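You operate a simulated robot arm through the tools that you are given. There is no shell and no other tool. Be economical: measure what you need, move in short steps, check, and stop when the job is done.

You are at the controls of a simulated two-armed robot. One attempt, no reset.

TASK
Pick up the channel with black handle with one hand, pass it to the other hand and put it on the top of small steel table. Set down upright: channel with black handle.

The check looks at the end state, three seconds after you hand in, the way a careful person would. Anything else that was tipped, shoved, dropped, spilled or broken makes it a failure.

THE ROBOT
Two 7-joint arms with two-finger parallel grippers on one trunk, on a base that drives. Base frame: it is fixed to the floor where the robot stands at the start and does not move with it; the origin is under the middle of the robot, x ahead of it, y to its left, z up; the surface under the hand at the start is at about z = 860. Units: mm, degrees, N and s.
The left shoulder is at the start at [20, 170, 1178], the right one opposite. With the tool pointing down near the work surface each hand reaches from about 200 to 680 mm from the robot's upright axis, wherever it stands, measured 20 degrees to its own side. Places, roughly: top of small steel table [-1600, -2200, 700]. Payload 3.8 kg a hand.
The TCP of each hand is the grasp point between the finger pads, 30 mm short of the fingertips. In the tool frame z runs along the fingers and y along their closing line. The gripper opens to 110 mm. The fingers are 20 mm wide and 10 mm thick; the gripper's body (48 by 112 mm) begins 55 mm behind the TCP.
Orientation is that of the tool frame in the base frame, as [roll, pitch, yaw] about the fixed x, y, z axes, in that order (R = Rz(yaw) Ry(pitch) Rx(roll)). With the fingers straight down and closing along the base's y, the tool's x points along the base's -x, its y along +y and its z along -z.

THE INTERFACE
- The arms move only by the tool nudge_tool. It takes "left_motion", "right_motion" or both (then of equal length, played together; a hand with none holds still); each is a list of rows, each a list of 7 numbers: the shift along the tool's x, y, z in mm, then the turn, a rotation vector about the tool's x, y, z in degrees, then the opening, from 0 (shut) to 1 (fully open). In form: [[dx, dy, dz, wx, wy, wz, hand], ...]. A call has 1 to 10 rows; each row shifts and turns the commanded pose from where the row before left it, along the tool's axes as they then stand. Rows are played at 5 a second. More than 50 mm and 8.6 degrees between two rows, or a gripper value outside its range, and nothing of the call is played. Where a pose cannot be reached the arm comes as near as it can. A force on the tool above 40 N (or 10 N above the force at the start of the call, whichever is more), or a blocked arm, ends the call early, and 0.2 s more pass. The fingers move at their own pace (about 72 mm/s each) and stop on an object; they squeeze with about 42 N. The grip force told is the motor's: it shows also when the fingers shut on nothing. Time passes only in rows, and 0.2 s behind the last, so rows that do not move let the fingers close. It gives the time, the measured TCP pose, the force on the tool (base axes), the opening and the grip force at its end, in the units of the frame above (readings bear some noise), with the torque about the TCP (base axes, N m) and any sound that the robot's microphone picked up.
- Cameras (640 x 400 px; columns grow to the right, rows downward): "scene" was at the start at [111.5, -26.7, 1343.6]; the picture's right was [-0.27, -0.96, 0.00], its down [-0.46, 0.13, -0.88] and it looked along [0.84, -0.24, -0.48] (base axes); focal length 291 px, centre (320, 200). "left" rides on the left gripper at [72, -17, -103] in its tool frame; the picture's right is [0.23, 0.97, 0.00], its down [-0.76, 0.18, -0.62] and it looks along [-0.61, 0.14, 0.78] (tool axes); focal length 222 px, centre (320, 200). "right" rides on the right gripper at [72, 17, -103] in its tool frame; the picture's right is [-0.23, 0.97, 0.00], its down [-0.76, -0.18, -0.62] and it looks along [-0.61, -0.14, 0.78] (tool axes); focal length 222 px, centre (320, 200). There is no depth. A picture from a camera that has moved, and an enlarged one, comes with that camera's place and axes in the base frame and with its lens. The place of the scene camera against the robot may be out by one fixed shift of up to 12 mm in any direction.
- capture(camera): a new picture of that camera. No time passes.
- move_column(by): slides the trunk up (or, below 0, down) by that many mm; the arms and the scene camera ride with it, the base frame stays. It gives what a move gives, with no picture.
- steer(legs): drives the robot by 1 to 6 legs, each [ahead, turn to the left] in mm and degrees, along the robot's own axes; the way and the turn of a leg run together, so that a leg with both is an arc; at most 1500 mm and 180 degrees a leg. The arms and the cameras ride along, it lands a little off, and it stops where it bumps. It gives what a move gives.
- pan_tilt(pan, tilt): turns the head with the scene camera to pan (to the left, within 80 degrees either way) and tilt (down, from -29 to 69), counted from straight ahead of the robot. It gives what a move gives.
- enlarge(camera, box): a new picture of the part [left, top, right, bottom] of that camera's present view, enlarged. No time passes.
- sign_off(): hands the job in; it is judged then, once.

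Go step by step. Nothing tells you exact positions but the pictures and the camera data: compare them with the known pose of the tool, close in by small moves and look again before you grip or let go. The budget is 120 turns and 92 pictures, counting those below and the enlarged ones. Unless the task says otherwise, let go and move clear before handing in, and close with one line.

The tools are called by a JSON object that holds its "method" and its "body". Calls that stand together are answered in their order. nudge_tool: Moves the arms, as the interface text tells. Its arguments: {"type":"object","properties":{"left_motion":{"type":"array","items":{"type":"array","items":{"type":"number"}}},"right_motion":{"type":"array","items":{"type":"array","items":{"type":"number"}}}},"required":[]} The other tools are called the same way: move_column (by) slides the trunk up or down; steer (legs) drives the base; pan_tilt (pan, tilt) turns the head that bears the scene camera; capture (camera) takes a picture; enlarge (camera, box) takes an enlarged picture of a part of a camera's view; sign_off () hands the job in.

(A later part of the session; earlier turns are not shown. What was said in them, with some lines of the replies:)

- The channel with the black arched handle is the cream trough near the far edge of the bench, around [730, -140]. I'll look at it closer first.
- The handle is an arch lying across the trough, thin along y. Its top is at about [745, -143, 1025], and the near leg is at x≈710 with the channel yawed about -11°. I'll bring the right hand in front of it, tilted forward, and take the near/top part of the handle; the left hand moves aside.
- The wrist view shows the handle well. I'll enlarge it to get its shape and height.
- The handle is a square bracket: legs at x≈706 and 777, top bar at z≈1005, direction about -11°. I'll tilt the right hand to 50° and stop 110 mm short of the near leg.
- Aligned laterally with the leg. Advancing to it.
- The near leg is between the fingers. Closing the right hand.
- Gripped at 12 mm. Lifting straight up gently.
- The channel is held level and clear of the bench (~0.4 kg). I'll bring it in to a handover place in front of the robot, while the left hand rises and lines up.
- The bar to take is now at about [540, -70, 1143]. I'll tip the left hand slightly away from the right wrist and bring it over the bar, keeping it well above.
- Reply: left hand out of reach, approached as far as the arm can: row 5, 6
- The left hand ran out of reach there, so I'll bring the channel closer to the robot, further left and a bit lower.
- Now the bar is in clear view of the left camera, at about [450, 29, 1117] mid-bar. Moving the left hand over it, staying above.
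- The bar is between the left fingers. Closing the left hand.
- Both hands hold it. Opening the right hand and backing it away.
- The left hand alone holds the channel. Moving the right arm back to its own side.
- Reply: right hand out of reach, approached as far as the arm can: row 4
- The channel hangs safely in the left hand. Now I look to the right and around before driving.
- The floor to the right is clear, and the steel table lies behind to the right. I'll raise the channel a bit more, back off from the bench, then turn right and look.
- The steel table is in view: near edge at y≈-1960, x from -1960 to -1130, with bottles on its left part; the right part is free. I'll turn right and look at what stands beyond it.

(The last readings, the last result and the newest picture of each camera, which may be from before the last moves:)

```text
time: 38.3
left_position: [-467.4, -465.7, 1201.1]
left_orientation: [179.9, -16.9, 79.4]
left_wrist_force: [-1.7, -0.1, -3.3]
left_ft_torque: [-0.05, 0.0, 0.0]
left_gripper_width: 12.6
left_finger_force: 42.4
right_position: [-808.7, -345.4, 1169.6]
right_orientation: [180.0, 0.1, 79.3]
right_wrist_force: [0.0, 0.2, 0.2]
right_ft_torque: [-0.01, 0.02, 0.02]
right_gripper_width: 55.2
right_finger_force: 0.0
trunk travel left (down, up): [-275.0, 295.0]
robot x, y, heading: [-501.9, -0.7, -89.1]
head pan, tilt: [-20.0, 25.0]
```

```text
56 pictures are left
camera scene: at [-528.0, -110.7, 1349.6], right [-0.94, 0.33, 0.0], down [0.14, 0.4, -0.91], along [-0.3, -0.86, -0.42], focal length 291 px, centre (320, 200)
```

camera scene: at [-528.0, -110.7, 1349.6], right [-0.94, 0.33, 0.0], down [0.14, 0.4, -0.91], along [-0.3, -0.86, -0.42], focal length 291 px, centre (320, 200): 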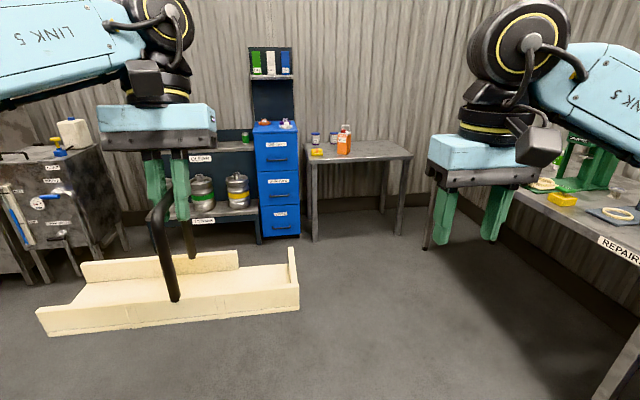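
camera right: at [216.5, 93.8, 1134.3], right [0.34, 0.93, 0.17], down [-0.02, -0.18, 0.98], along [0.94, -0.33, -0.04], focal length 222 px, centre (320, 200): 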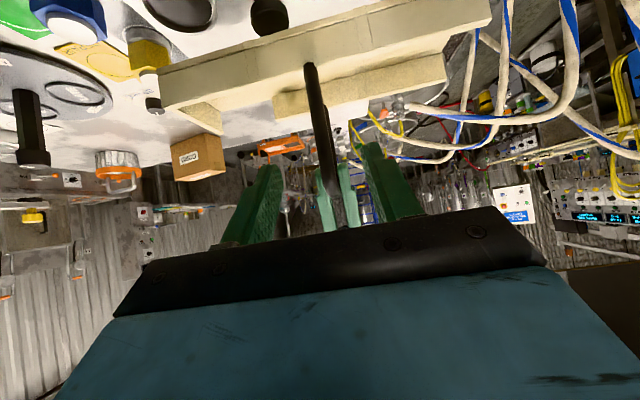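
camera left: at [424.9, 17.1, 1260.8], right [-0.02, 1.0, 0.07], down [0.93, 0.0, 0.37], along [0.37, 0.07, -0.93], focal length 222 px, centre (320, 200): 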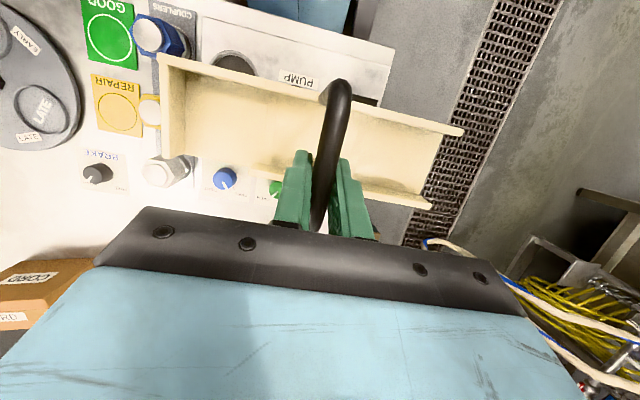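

The steel table is in the corner, with a repair bench to its right. I'll drive to a point in front of it, approaching at a heading of about -105° to stay clear of the repair bench.

{"method": "steer", "body": {"legs": [[0, -38.4], [750, 0], [750, 0], [0, 22.5]]}}

{"method": "pan_tilt", "body": {"pan": -15, "tilt": 30}}

{"method": "capture", "body": {"camera": "scene"}}

```text
time: 49.1
left_position: [-1525.5, -1647.4, 1202.2]
left_orientation: [180.0, -17.0, 63.1]
left_wrist_force: [0.6, -0.8, -4.0]
left_ft_torque: [0.0, 0.04, 0.03]
left_gripper_width: 12.5
left_finger_force: 41.4
right_position: [-1819.2, -1436.3, 1169.9]
right_orientation: [180.0, 0.3, 63.0]
right_wrist_force: [-0.8, 0.5, 1.0]
right_ft_torque: [0.02, 0.01, 0.02]
right_gripper_width: 55.1
right_finger_force: 0.1
trunk travel left (down, up): [-275.0, 295.0]
robot x, y, heading: [-1427.7, -1190.9, -105.2]
head pan, tilt: [-20.0, 25.0]
```

```text
time: 49.8
left_position: [-1525.4, -1647.6, 1201.7]
left_orientation: [-180.0, -17.0, 63.2]
left_wrist_force: [-0.4, -0.1, -4.0]
left_ft_torque: [-0.03, -0.01, -0.02]
left_gripper_width: 12.5
left_finger_force: 41.8
right_position: [-1818.9, -1436.4, 1169.9]
right_orientation: [180.0, 0.2, 63.0]
right_wrist_force: [-0.2, 0.4, 0.0]
right_ft_torque: [0.0, -0.02, -0.01]
right_gripper_width: 55.1
right_finger_force: 0.0
trunk travel left (down, up): [-275.0, 295.0]
robot x, y, heading: [-1427.5, -1194.3, -105.5]
head pan, tilt: [-15.0, 30.0]
```

```text
55 pictures are left
camera scene: at [-1476.4, -1291.6, 1341.7], right [-0.86, 0.51, 0.0], down [0.25, 0.43, -0.87], along [-0.44, -0.75, -0.5], focal length 291 px, centre (320, 200)
```

scene: 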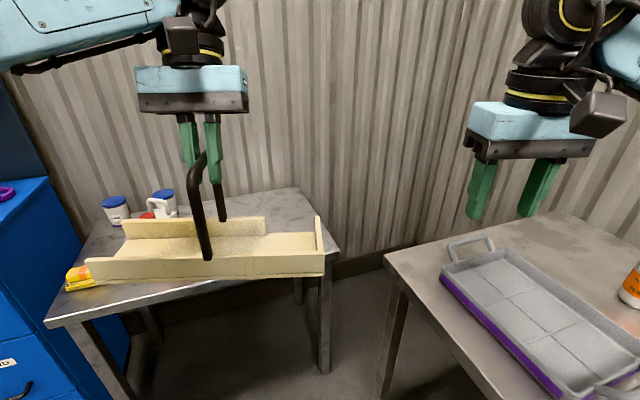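

The table is skewed just like my heading; its near edge is about 775 mm ahead, spanning from 245 right to 530 left, with the bottles on the left part. Driving 390 mm ahead so the free right part comes into reach.

{"method": "steer", "body": {"legs": [[250, 0], [140, 0]]}}

{"method": "pan_tilt", "body": {"pan": -5, "tilt": 45}}

{"method": "capture", "body": {"camera": "scene"}}

{"method": "capture", "body": {"camera": "left"}}

```text
time: 52.5
left_position: [-1632.3, -2021.9, 1200.6]
left_orientation: [180.0, -17.1, 63.1]
left_wrist_force: [-0.1, 0.0, -4.2]
left_ft_torque: [-0.05, 0.0, 0.02]
left_gripper_width: 12.4
left_finger_force: 42.0
right_position: [-1926.5, -1810.5, 1169.7]
right_orientation: [180.0, 0.0, 62.9]
right_wrist_force: [-0.5, 0.4, -1.0]
right_ft_torque: [0.04, -0.03, -0.01]
right_gripper_width: 55.0
right_finger_force: 0.1
trunk travel left (down, up): [-275.0, 295.0]
robot x, y, heading: [-1530.2, -1564.4, -105.9]
head pan, tilt: [-15.0, 30.0]
```

```text
time: 53.3
left_position: [-1631.8, -2020.4, 1201.0]
left_orientation: [179.9, -17.0, 62.9]
left_wrist_force: [0.3, -0.5, -3.8]
left_ft_torque: [-0.04, 0.02, -0.02]
left_gripper_width: 12.2
left_finger_force: 41.8
right_position: [-1926.3, -1810.0, 1170.2]
right_orientation: [179.9, 0.2, 62.9]
right_wrist_force: [0.8, -0.5, 0.1]
right_ft_torque: [-0.03, -0.03, 0.04]
right_gripper_width: 54.9
right_finger_force: 0.0
trunk travel left (down, up): [-275.0, 295.0]
robot x, y, heading: [-1534.4, -1568.4, -105.8]
head pan, tilt: [-5.0, 45.0]
```

```text
54 pictures are left
camera scene: at [-1563.7, -1663.9, 1319.1], right [-0.94, 0.35, 0.0], down [0.25, 0.66, -0.71], along [-0.25, -0.66, -0.71], focal length 291 px, centre (320, 200)
```

scene: 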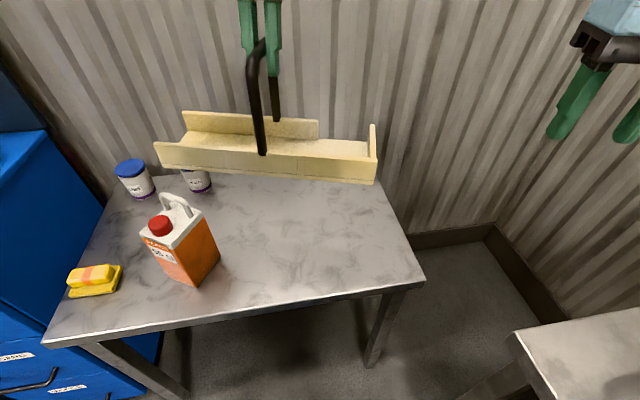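

```text
53 pictures are left
camera left: at [-1629.3, -1979.3, 1320.4], right [0.97, -0.25, 0.07], down [-0.26, -0.89, 0.37], along [-0.03, -0.38, -0.93], focal length 222 px, centre (320, 200)
```

left: 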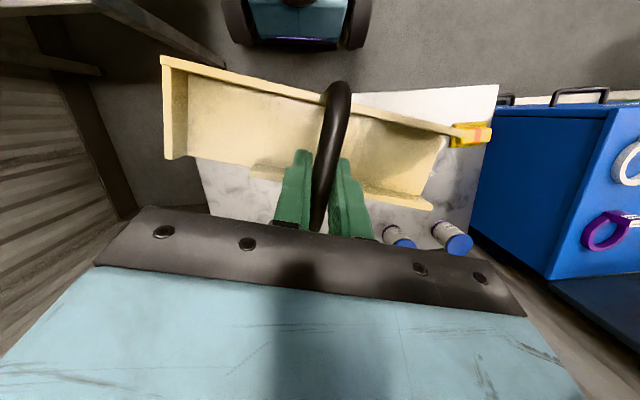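

The free area right of the orange bottle is clear. I'll go 50 mm more ahead, then swing the channel parallel to the table over a spot about 170 mm in from the near edge, still high up.

{"method": "steer", "body": {"legs": [[50, 0]]}}

{"method": "nudge_tool", "body": {"left_motion": [[0, 0, 0, 1.65, 0, -5.4, 0], [0, 0, 0, 1.65, 0, -5.4, 0], [0, 0, 0, 1.65, 0, -5.4, 0], [-24, -28.7, -7.3, 0, 0, 0, 0], [-24, -28.7, -7.3, 0, 0, 0, 0], [-24, -28.7, -7.3, 0, 0, 0, 0]]}}

{"method": "capture", "body": {"camera": "scene"}}

```text
time: 54.2
left_position: [-1645.2, -2070.2, 1201.0]
left_orientation: [-180.0, -17.1, 63.0]
left_wrist_force: [-0.1, -0.8, -4.4]
left_ft_torque: [-0.02, 0.01, 0.01]
left_gripper_width: 12.2
left_finger_force: 42.0
right_position: [-1939.4, -1858.6, 1169.6]
right_orientation: [179.9, 0.1, 62.9]
right_wrist_force: [0.1, 0.4, -0.7]
right_ft_torque: [0.01, 0.01, 0.01]
right_gripper_width: 55.1
right_finger_force: 0.1
trunk travel left (down, up): [-275.0, 295.0]
robot x, y, heading: [-1547.4, -1617.1, -105.5]
head pan, tilt: [-5.0, 45.0]
```

```text
time: 55.6
left_position: [-1678.5, -2088.9, 1201.3]
left_orientation: [-180.0, -16.9, 80.0]
left_wrist_force: [-1.1, 0.1, -2.7]
left_ft_torque: [-0.02, 0.02, -0.02]
left_gripper_width: 12.4
left_finger_force: 42.1
left hand out of reach, approached as far as the arm can: row 5, 6
right_position: [-1939.5, -1857.3, 1169.2]
right_orientation: [-180.0, 0.2, 62.9]
right_wrist_force: [0.0, 0.2, -0.7]
right_ft_torque: [-0.03, -0.03, 0.0]
right_gripper_width: 55.0
right_finger_force: 0.0
trunk travel left (down, up): [-275.0, 295.0]
robot x, y, heading: [-1546.6, -1613.0, -105.7]
head pan, tilt: [-5.0, 45.0]
```

```text
52 pictures are left
camera scene: at [-1578.2, -1711.3, 1319.0], right [-0.94, 0.35, 0.0], down [0.25, 0.66, -0.71], along [-0.25, -0.66, -0.71], focal length 291 px, centre (320, 200)
```

scene: 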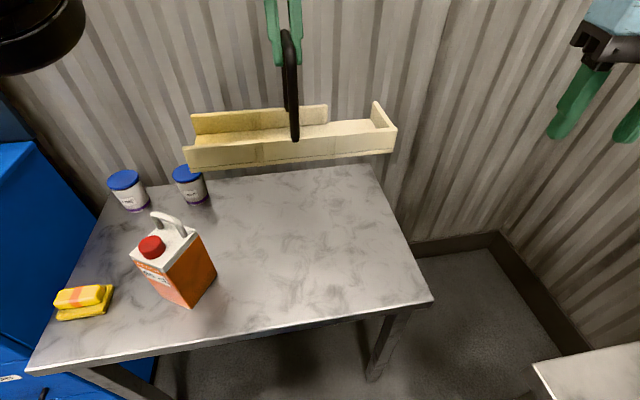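

Reach is short at this height, so I'll descend partway and then continue sideways.

{"method": "nudge_tool", "body": {"left_motion": [[-10.5, 0, 34.4, 0, 0, 0, 0], [-10.5, 0, 34.4, 0, 0, 0, 0], [-10.5, 0, 34.4, 0, 0, 0, 0], [-10.5, 0, 34.4, 0, 0, 0, 0], [0, 0, 0, 0, 0, 0, 0]]}}

{"method": "capture", "body": {"camera": "scene"}}

```text
time: 56.8
left_position: [-1678.4, -2088.7, 1057.8]
left_orientation: [180.0, -17.1, 80.0]
left_wrist_force: [-0.8, -0.3, -4.1]
left_ft_torque: [-0.04, 0.02, 0.02]
left_gripper_width: 12.4
left_finger_force: 42.0
right_position: [-1939.0, -1857.1, 1170.1]
right_orientation: [180.0, 0.1, 62.9]
right_wrist_force: [0.8, 0.0, -1.0]
right_ft_torque: [-0.01, -0.03, -0.02]
right_gripper_width: 55.4
right_finger_force: 0.1
trunk travel left (down, up): [-275.0, 295.0]
robot x, y, heading: [-1547.1, -1614.2, -105.6]
head pan, tilt: [-5.0, 45.0]
```

```text
51 pictures are left
camera scene: at [-1577.0, -1711.3, 1319.1], right [-0.94, 0.35, 0.0], down [0.25, 0.66, -0.71], along [-0.25, -0.66, -0.71], focal length 291 px, centre (320, 200)
```

scene: 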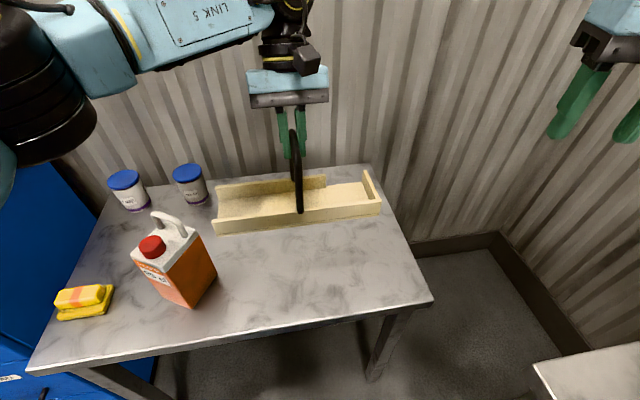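

{"method": "nudge_tool", "body": {"left_motion": [[-15, -20, -4.6, 0, 0, 0, 0], [-15, -20, -4.6, 0, 0, 0, 0], [-8.8, 0, 28.7, 0, 0, 0, 0], [-8.8, 0, 28.7, 0, 0, 0, 0], [-8.8, 0, 28.7, 0, 0, 0, 0], [0, 0, 0, 0, 0, 0, 0]]}}

{"method": "capture", "body": {"camera": "scene"}}

{"method": "capture", "body": {"camera": "left"}}

```text
time: 58.2
left_position: [-1715.3, -2108.3, 967.5]
left_orientation: [-180.0, -17.0, 79.8]
left_wrist_force: [0.2, -0.2, -3.7]
left_ft_torque: [-0.09, -0.01, 0.01]
left_gripper_width: 12.0
left_finger_force: 41.9
left hand out of reach, approached as far as the arm can: row 2
right_position: [-1939.1, -1856.4, 1171.0]
right_orientation: [-179.9, 0.1, 62.9]
right_wrist_force: [0.5, 0.0, -0.5]
right_ft_torque: [0.0, 0.04, 0.03]
right_gripper_width: 55.1
right_finger_force: 0.2
trunk travel left (down, up): [-275.0, 295.0]
robot x, y, heading: [-1545.9, -1616.5, -105.8]
head pan, tilt: [-5.0, 45.0]
```

```text
50 pictures are left
camera scene: at [-1577.1, -1711.3, 1319.1], right [-0.94, 0.35, 0.0], down [0.25, 0.66, -0.71], along [-0.25, -0.66, -0.71], focal length 291 px, centre (320, 200)
```

scene: 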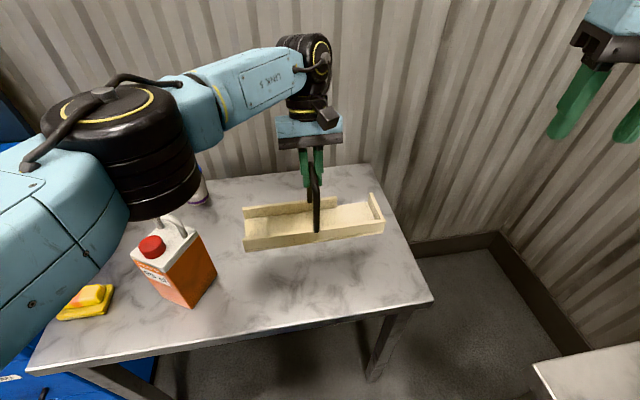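

```text
49 pictures are left
camera left: at [-1724.3, -2068.1, 1086.0], right [1.0, 0.04, 0.07], down [0.02, -0.93, 0.37], along [0.08, -0.37, -0.93], focal length 222 px, centre (320, 200)
```

left: 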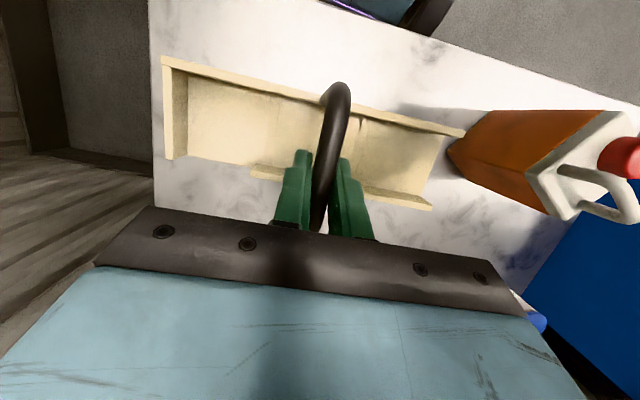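

The channel is parallel with the table edge, about 90 mm from the bottle and 110 mm from the near edge. I'll lower it on, slower near the top.

{"method": "nudge_tool", "body": {"left_motion": [[-7.3, 0, 23.9, 0, 0, 0, 0], [-7.3, 0, 23.9, 0, 0, 0, 0], [-7.3, 0, 23.9, 0, 0, 0, 0], [-6, 0, 19, 0, 0, 0, 0], [0, 0, 0, 0, 0, 0, 0]]}}

{"method": "capture", "body": {"camera": "scene"}}

{"method": "capture", "body": {"camera": "left"}}

```text
time: 59.4
left_position: [-1710.9, -2102.5, 873.3]
left_orientation: [180.0, -17.0, 79.9]
left_wrist_force: [-0.2, -0.1, -3.9]
left_ft_torque: [-0.06, 0.0, 0.0]
left_gripper_width: 12.5
left_finger_force: 41.7
left hand out of reach, approached as far as the arm can: row 3, 4
right_position: [-1939.1, -1856.4, 1170.7]
right_orientation: [-180.0, 0.2, 63.0]
right_wrist_force: [0.3, -0.3, -0.7]
right_ft_torque: [0.01, -0.02, -0.01]
right_gripper_width: 54.8
right_finger_force: 0.0
trunk travel left (down, up): [-275.0, 295.0]
robot x, y, heading: [-1549.3, -1611.6, -105.6]
head pan, tilt: [-5.0, 45.0]
```

```text
48 pictures are left
camera scene: at [-1577.2, -1711.4, 1319.1], right [-0.94, 0.35, 0.0], down [0.25, 0.66, -0.71], along [-0.25, -0.66, -0.71], focal length 291 px, centre (320, 200)
```

scene: 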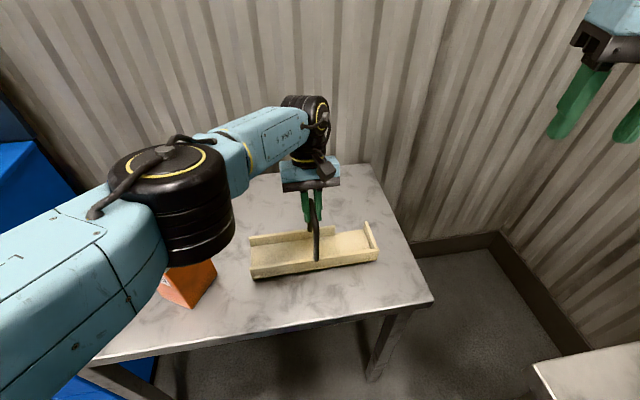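

```text
47 pictures are left
camera left: at [-1721.0, -2062.4, 993.0], right [1.0, 0.04, 0.07], down [0.02, -0.93, 0.37], along [0.08, -0.37, -0.93], focal length 222 px, centre (320, 200)
```

left: 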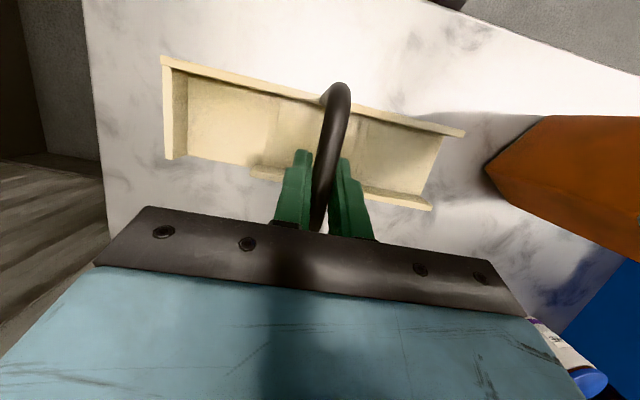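

The arm is at its reach limit, so I'll do the last descent with the trunk in small steps.

{"method": "move_column", "body": {"by": -18}}

{"method": "enlarge", "body": {"camera": "scene", "box": [220, 180, 420, 305]}}

```text
time: 60.0
left_position: [-1710.8, -2103.0, 859.7]
left_orientation: [-179.9, -16.9, 79.9]
left_wrist_force: [1.2, -3.2, 29.4]
left_ft_torque: [0.3, -0.07, 0.02]
left_gripper_width: 12.5
left_finger_force: 41.9
right_position: [-1937.2, -1855.2, 1153.8]
right_orientation: [180.0, 0.3, 62.8]
right_wrist_force: [0.8, -0.9, 0.1]
right_ft_torque: [0.02, 0.02, 0.02]
right_gripper_width: 55.0
right_finger_force: 0.1
trunk travel left (down, up): [-257.0, 313.0]
robot x, y, heading: [-1543.4, -1611.2, -105.9]
head pan, tilt: [-5.0, 45.0]
```

```text
3.20 times, centred on (320, 242) of scene
camera zoom: at [-1576.0, -1709.5, 1301.5], right [-0.94, 0.35, 0.0], down [0.25, 0.66, -0.71], along [-0.25, -0.66, -0.71], focal length 932 px, centre (320, 64)
```

zoom: 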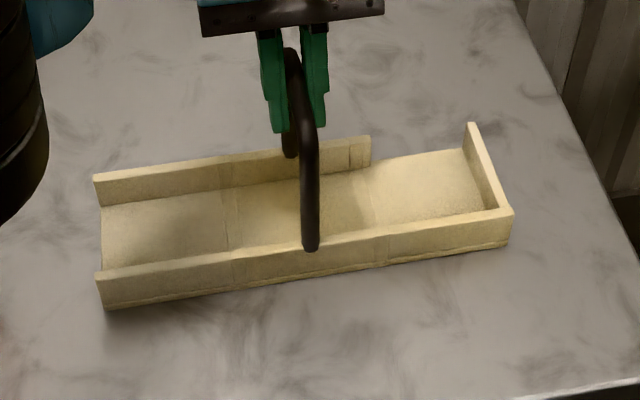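

It has touched the table (29 N upward, slightly over-pressed). Easing up a few mm before letting go.

{"method": "move_column", "body": {"by": 4}}

```text
time: 60.6
left_position: [-1710.9, -2102.6, 859.1]
left_orientation: [179.9, -16.9, 80.1]
left_wrist_force: [-1.6, -3.4, 5.4]
left_ft_torque: [-0.83, 0.13, 0.03]
left_gripper_width: 12.3
left_finger_force: 41.9
right_position: [-1937.1, -1856.4, 1157.3]
right_orientation: [180.0, 0.3, 62.9]
right_wrist_force: [-0.3, 0.0, -1.0]
right_ft_torque: [-0.04, 0.0, -0.02]
right_gripper_width: 54.7
right_finger_force: 0.0
trunk travel left (down, up): [-261.0, 309.0]
robot x, y, heading: [-1548.5, -1614.9, -105.5]
head pan, tilt: [-5.0, 45.0]
```

Light contact now. Opening the left hand, then raising with the trunk straight up.

{"method": "nudge_tool", "body": {"left_motion": [[0, 0, 0, 0, 0, 0, 0.3], [0, 0, 0, 0, 0, 0, 0.6], [0, 0, 0, 0, 0, 0, 0.6], [0, 0, 0, 0, 0, 0, 0.6]]}}

{"method": "capture", "body": {"camera": "left"}}

{"method": "enlarge", "body": {"camera": "scene", "box": [220, 180, 420, 305]}}

```text
time: 61.6
left_position: [-1710.6, -2103.1, 860.5]
left_orientation: [-180.0, -16.9, 80.0]
left_wrist_force: [-0.3, -0.2, 0.0]
left_ft_torque: [-0.01, -0.02, 0.02]
left_gripper_width: 66.1
left_finger_force: 0.1
right_position: [-1938.7, -1857.1, 1156.1]
right_orientation: [-180.0, 0.2, 63.0]
right_wrist_force: [-0.4, -0.3, -0.1]
right_ft_torque: [0.01, 0.01, 0.01]
right_gripper_width: 54.9
right_finger_force: 0.0
trunk travel left (down, up): [-261.0, 309.0]
robot x, y, heading: [-1542.3, -1615.8, -106.0]
head pan, tilt: [-5.0, 45.0]
```

```text
45 pictures are left
camera left: at [-1720.9, -2062.3, 979.2], right [1.0, 0.04, 0.07], down [0.02, -0.93, 0.37], along [0.08, -0.37, -0.93], focal length 222 px, centre (320, 200)
```

left: 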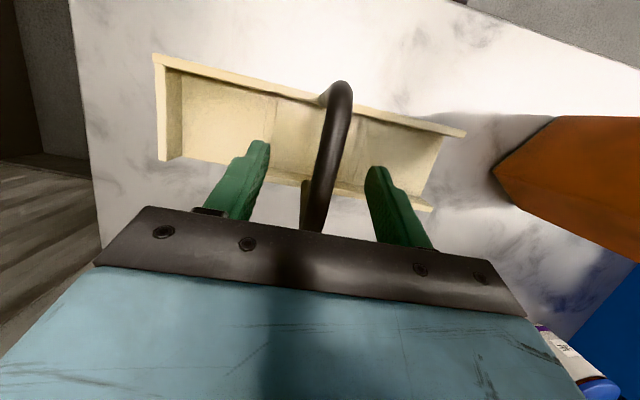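

```text
3.20 times, centred on (320, 242) of scene
camera zoom: at [-1577.0, -1711.3, 1305.1], right [-0.94, 0.35, 0.0], down [0.25, 0.66, -0.71], along [-0.25, -0.66, -0.71], focal length 932 px, centre (320, 64)
```

zoom: 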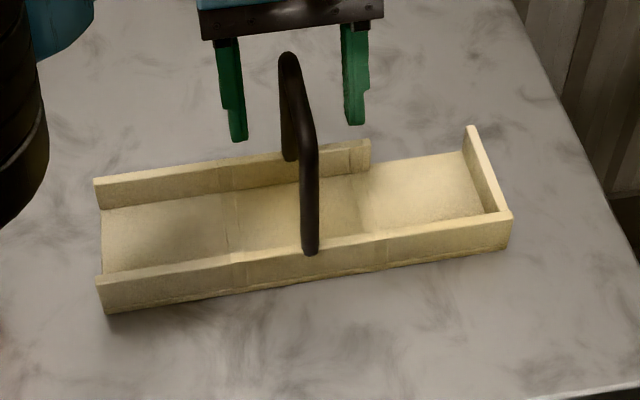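

Released, the channel stands flat on the table. Raising the trunk to bring the fingers clear.

{"method": "move_column", "body": {"by": 60}}

{"method": "move_column", "body": {"by": 120}}

{"method": "capture", "body": {"camera": "scene"}}

{"method": "capture", "body": {"camera": "left"}}

```text
time: 62.6
left_position: [-1711.3, -2103.0, 920.6]
left_orientation: [180.0, -16.9, 79.9]
left_wrist_force: [0.1, -0.8, 0.0]
left_ft_torque: [0.0, -0.02, -0.02]
left_gripper_width: 66.0
left_finger_force: 0.0
right_position: [-1938.6, -1856.5, 1215.8]
right_orientation: [-179.9, 0.3, 62.9]
right_wrist_force: [1.1, 0.2, 0.2]
right_ft_torque: [-0.03, 0.03, -0.01]
right_gripper_width: 55.0
right_finger_force: 0.1
trunk travel left (down, up): [-321.0, 249.0]
robot x, y, heading: [-1547.3, -1617.5, -105.7]
head pan, tilt: [-5.0, 45.0]
```

```text
time: 64.1
left_position: [-1712.2, -2103.0, 1039.6]
left_orientation: [-179.9, -17.0, 80.0]
left_wrist_force: [-1.1, -0.3, -0.5]
left_ft_torque: [-0.02, -0.01, 0.04]
left_gripper_width: 66.1
left_finger_force: 0.1
right_position: [-1938.3, -1857.4, 1336.2]
right_orientation: [-179.9, 0.1, 62.9]
right_wrist_force: [-0.1, 0.6, 0.4]
right_ft_torque: [0.01, 0.01, 0.01]
right_gripper_width: 55.1
right_finger_force: 0.3
trunk travel left (down, up): [-441.0, 129.0]
robot x, y, heading: [-1547.3, -1610.8, -105.7]
head pan, tilt: [-5.0, 45.0]
```

```text
43 pictures are left
camera scene: at [-1577.1, -1711.4, 1485.0], right [-0.94, 0.35, 0.0], down [0.25, 0.66, -0.71], along [-0.25, -0.66, -0.71], focal length 291 px, centre (320, 200)
```

scene: 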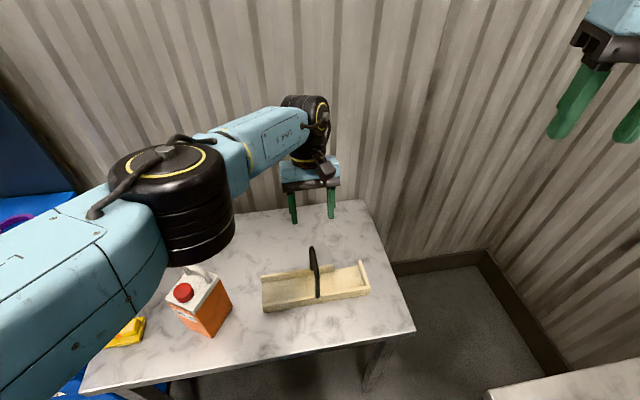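

```text
42 pictures are left
camera left: at [-1721.0, -2062.3, 1159.1], right [1.0, 0.04, 0.07], down [0.02, -0.93, 0.37], along [0.08, -0.37, -0.93], focal length 222 px, centre (320, 200)
```

left: 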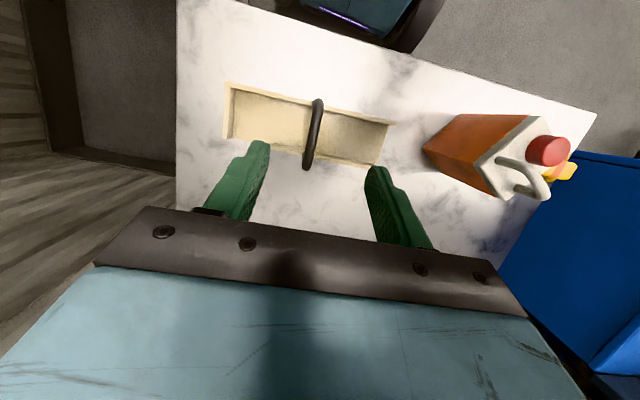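

The channel stands upright on the steel table, the bottle and other items are untouched, and the hand is well clear. Handing in.

{"method": "sign_off", "body": {}}

```text
The job is handed in.
```

The channel with the black handle was picked up by the right hand and passed to the left. It now stands upright on the small steel table, with both hands clear and nothing else seen disturbed.
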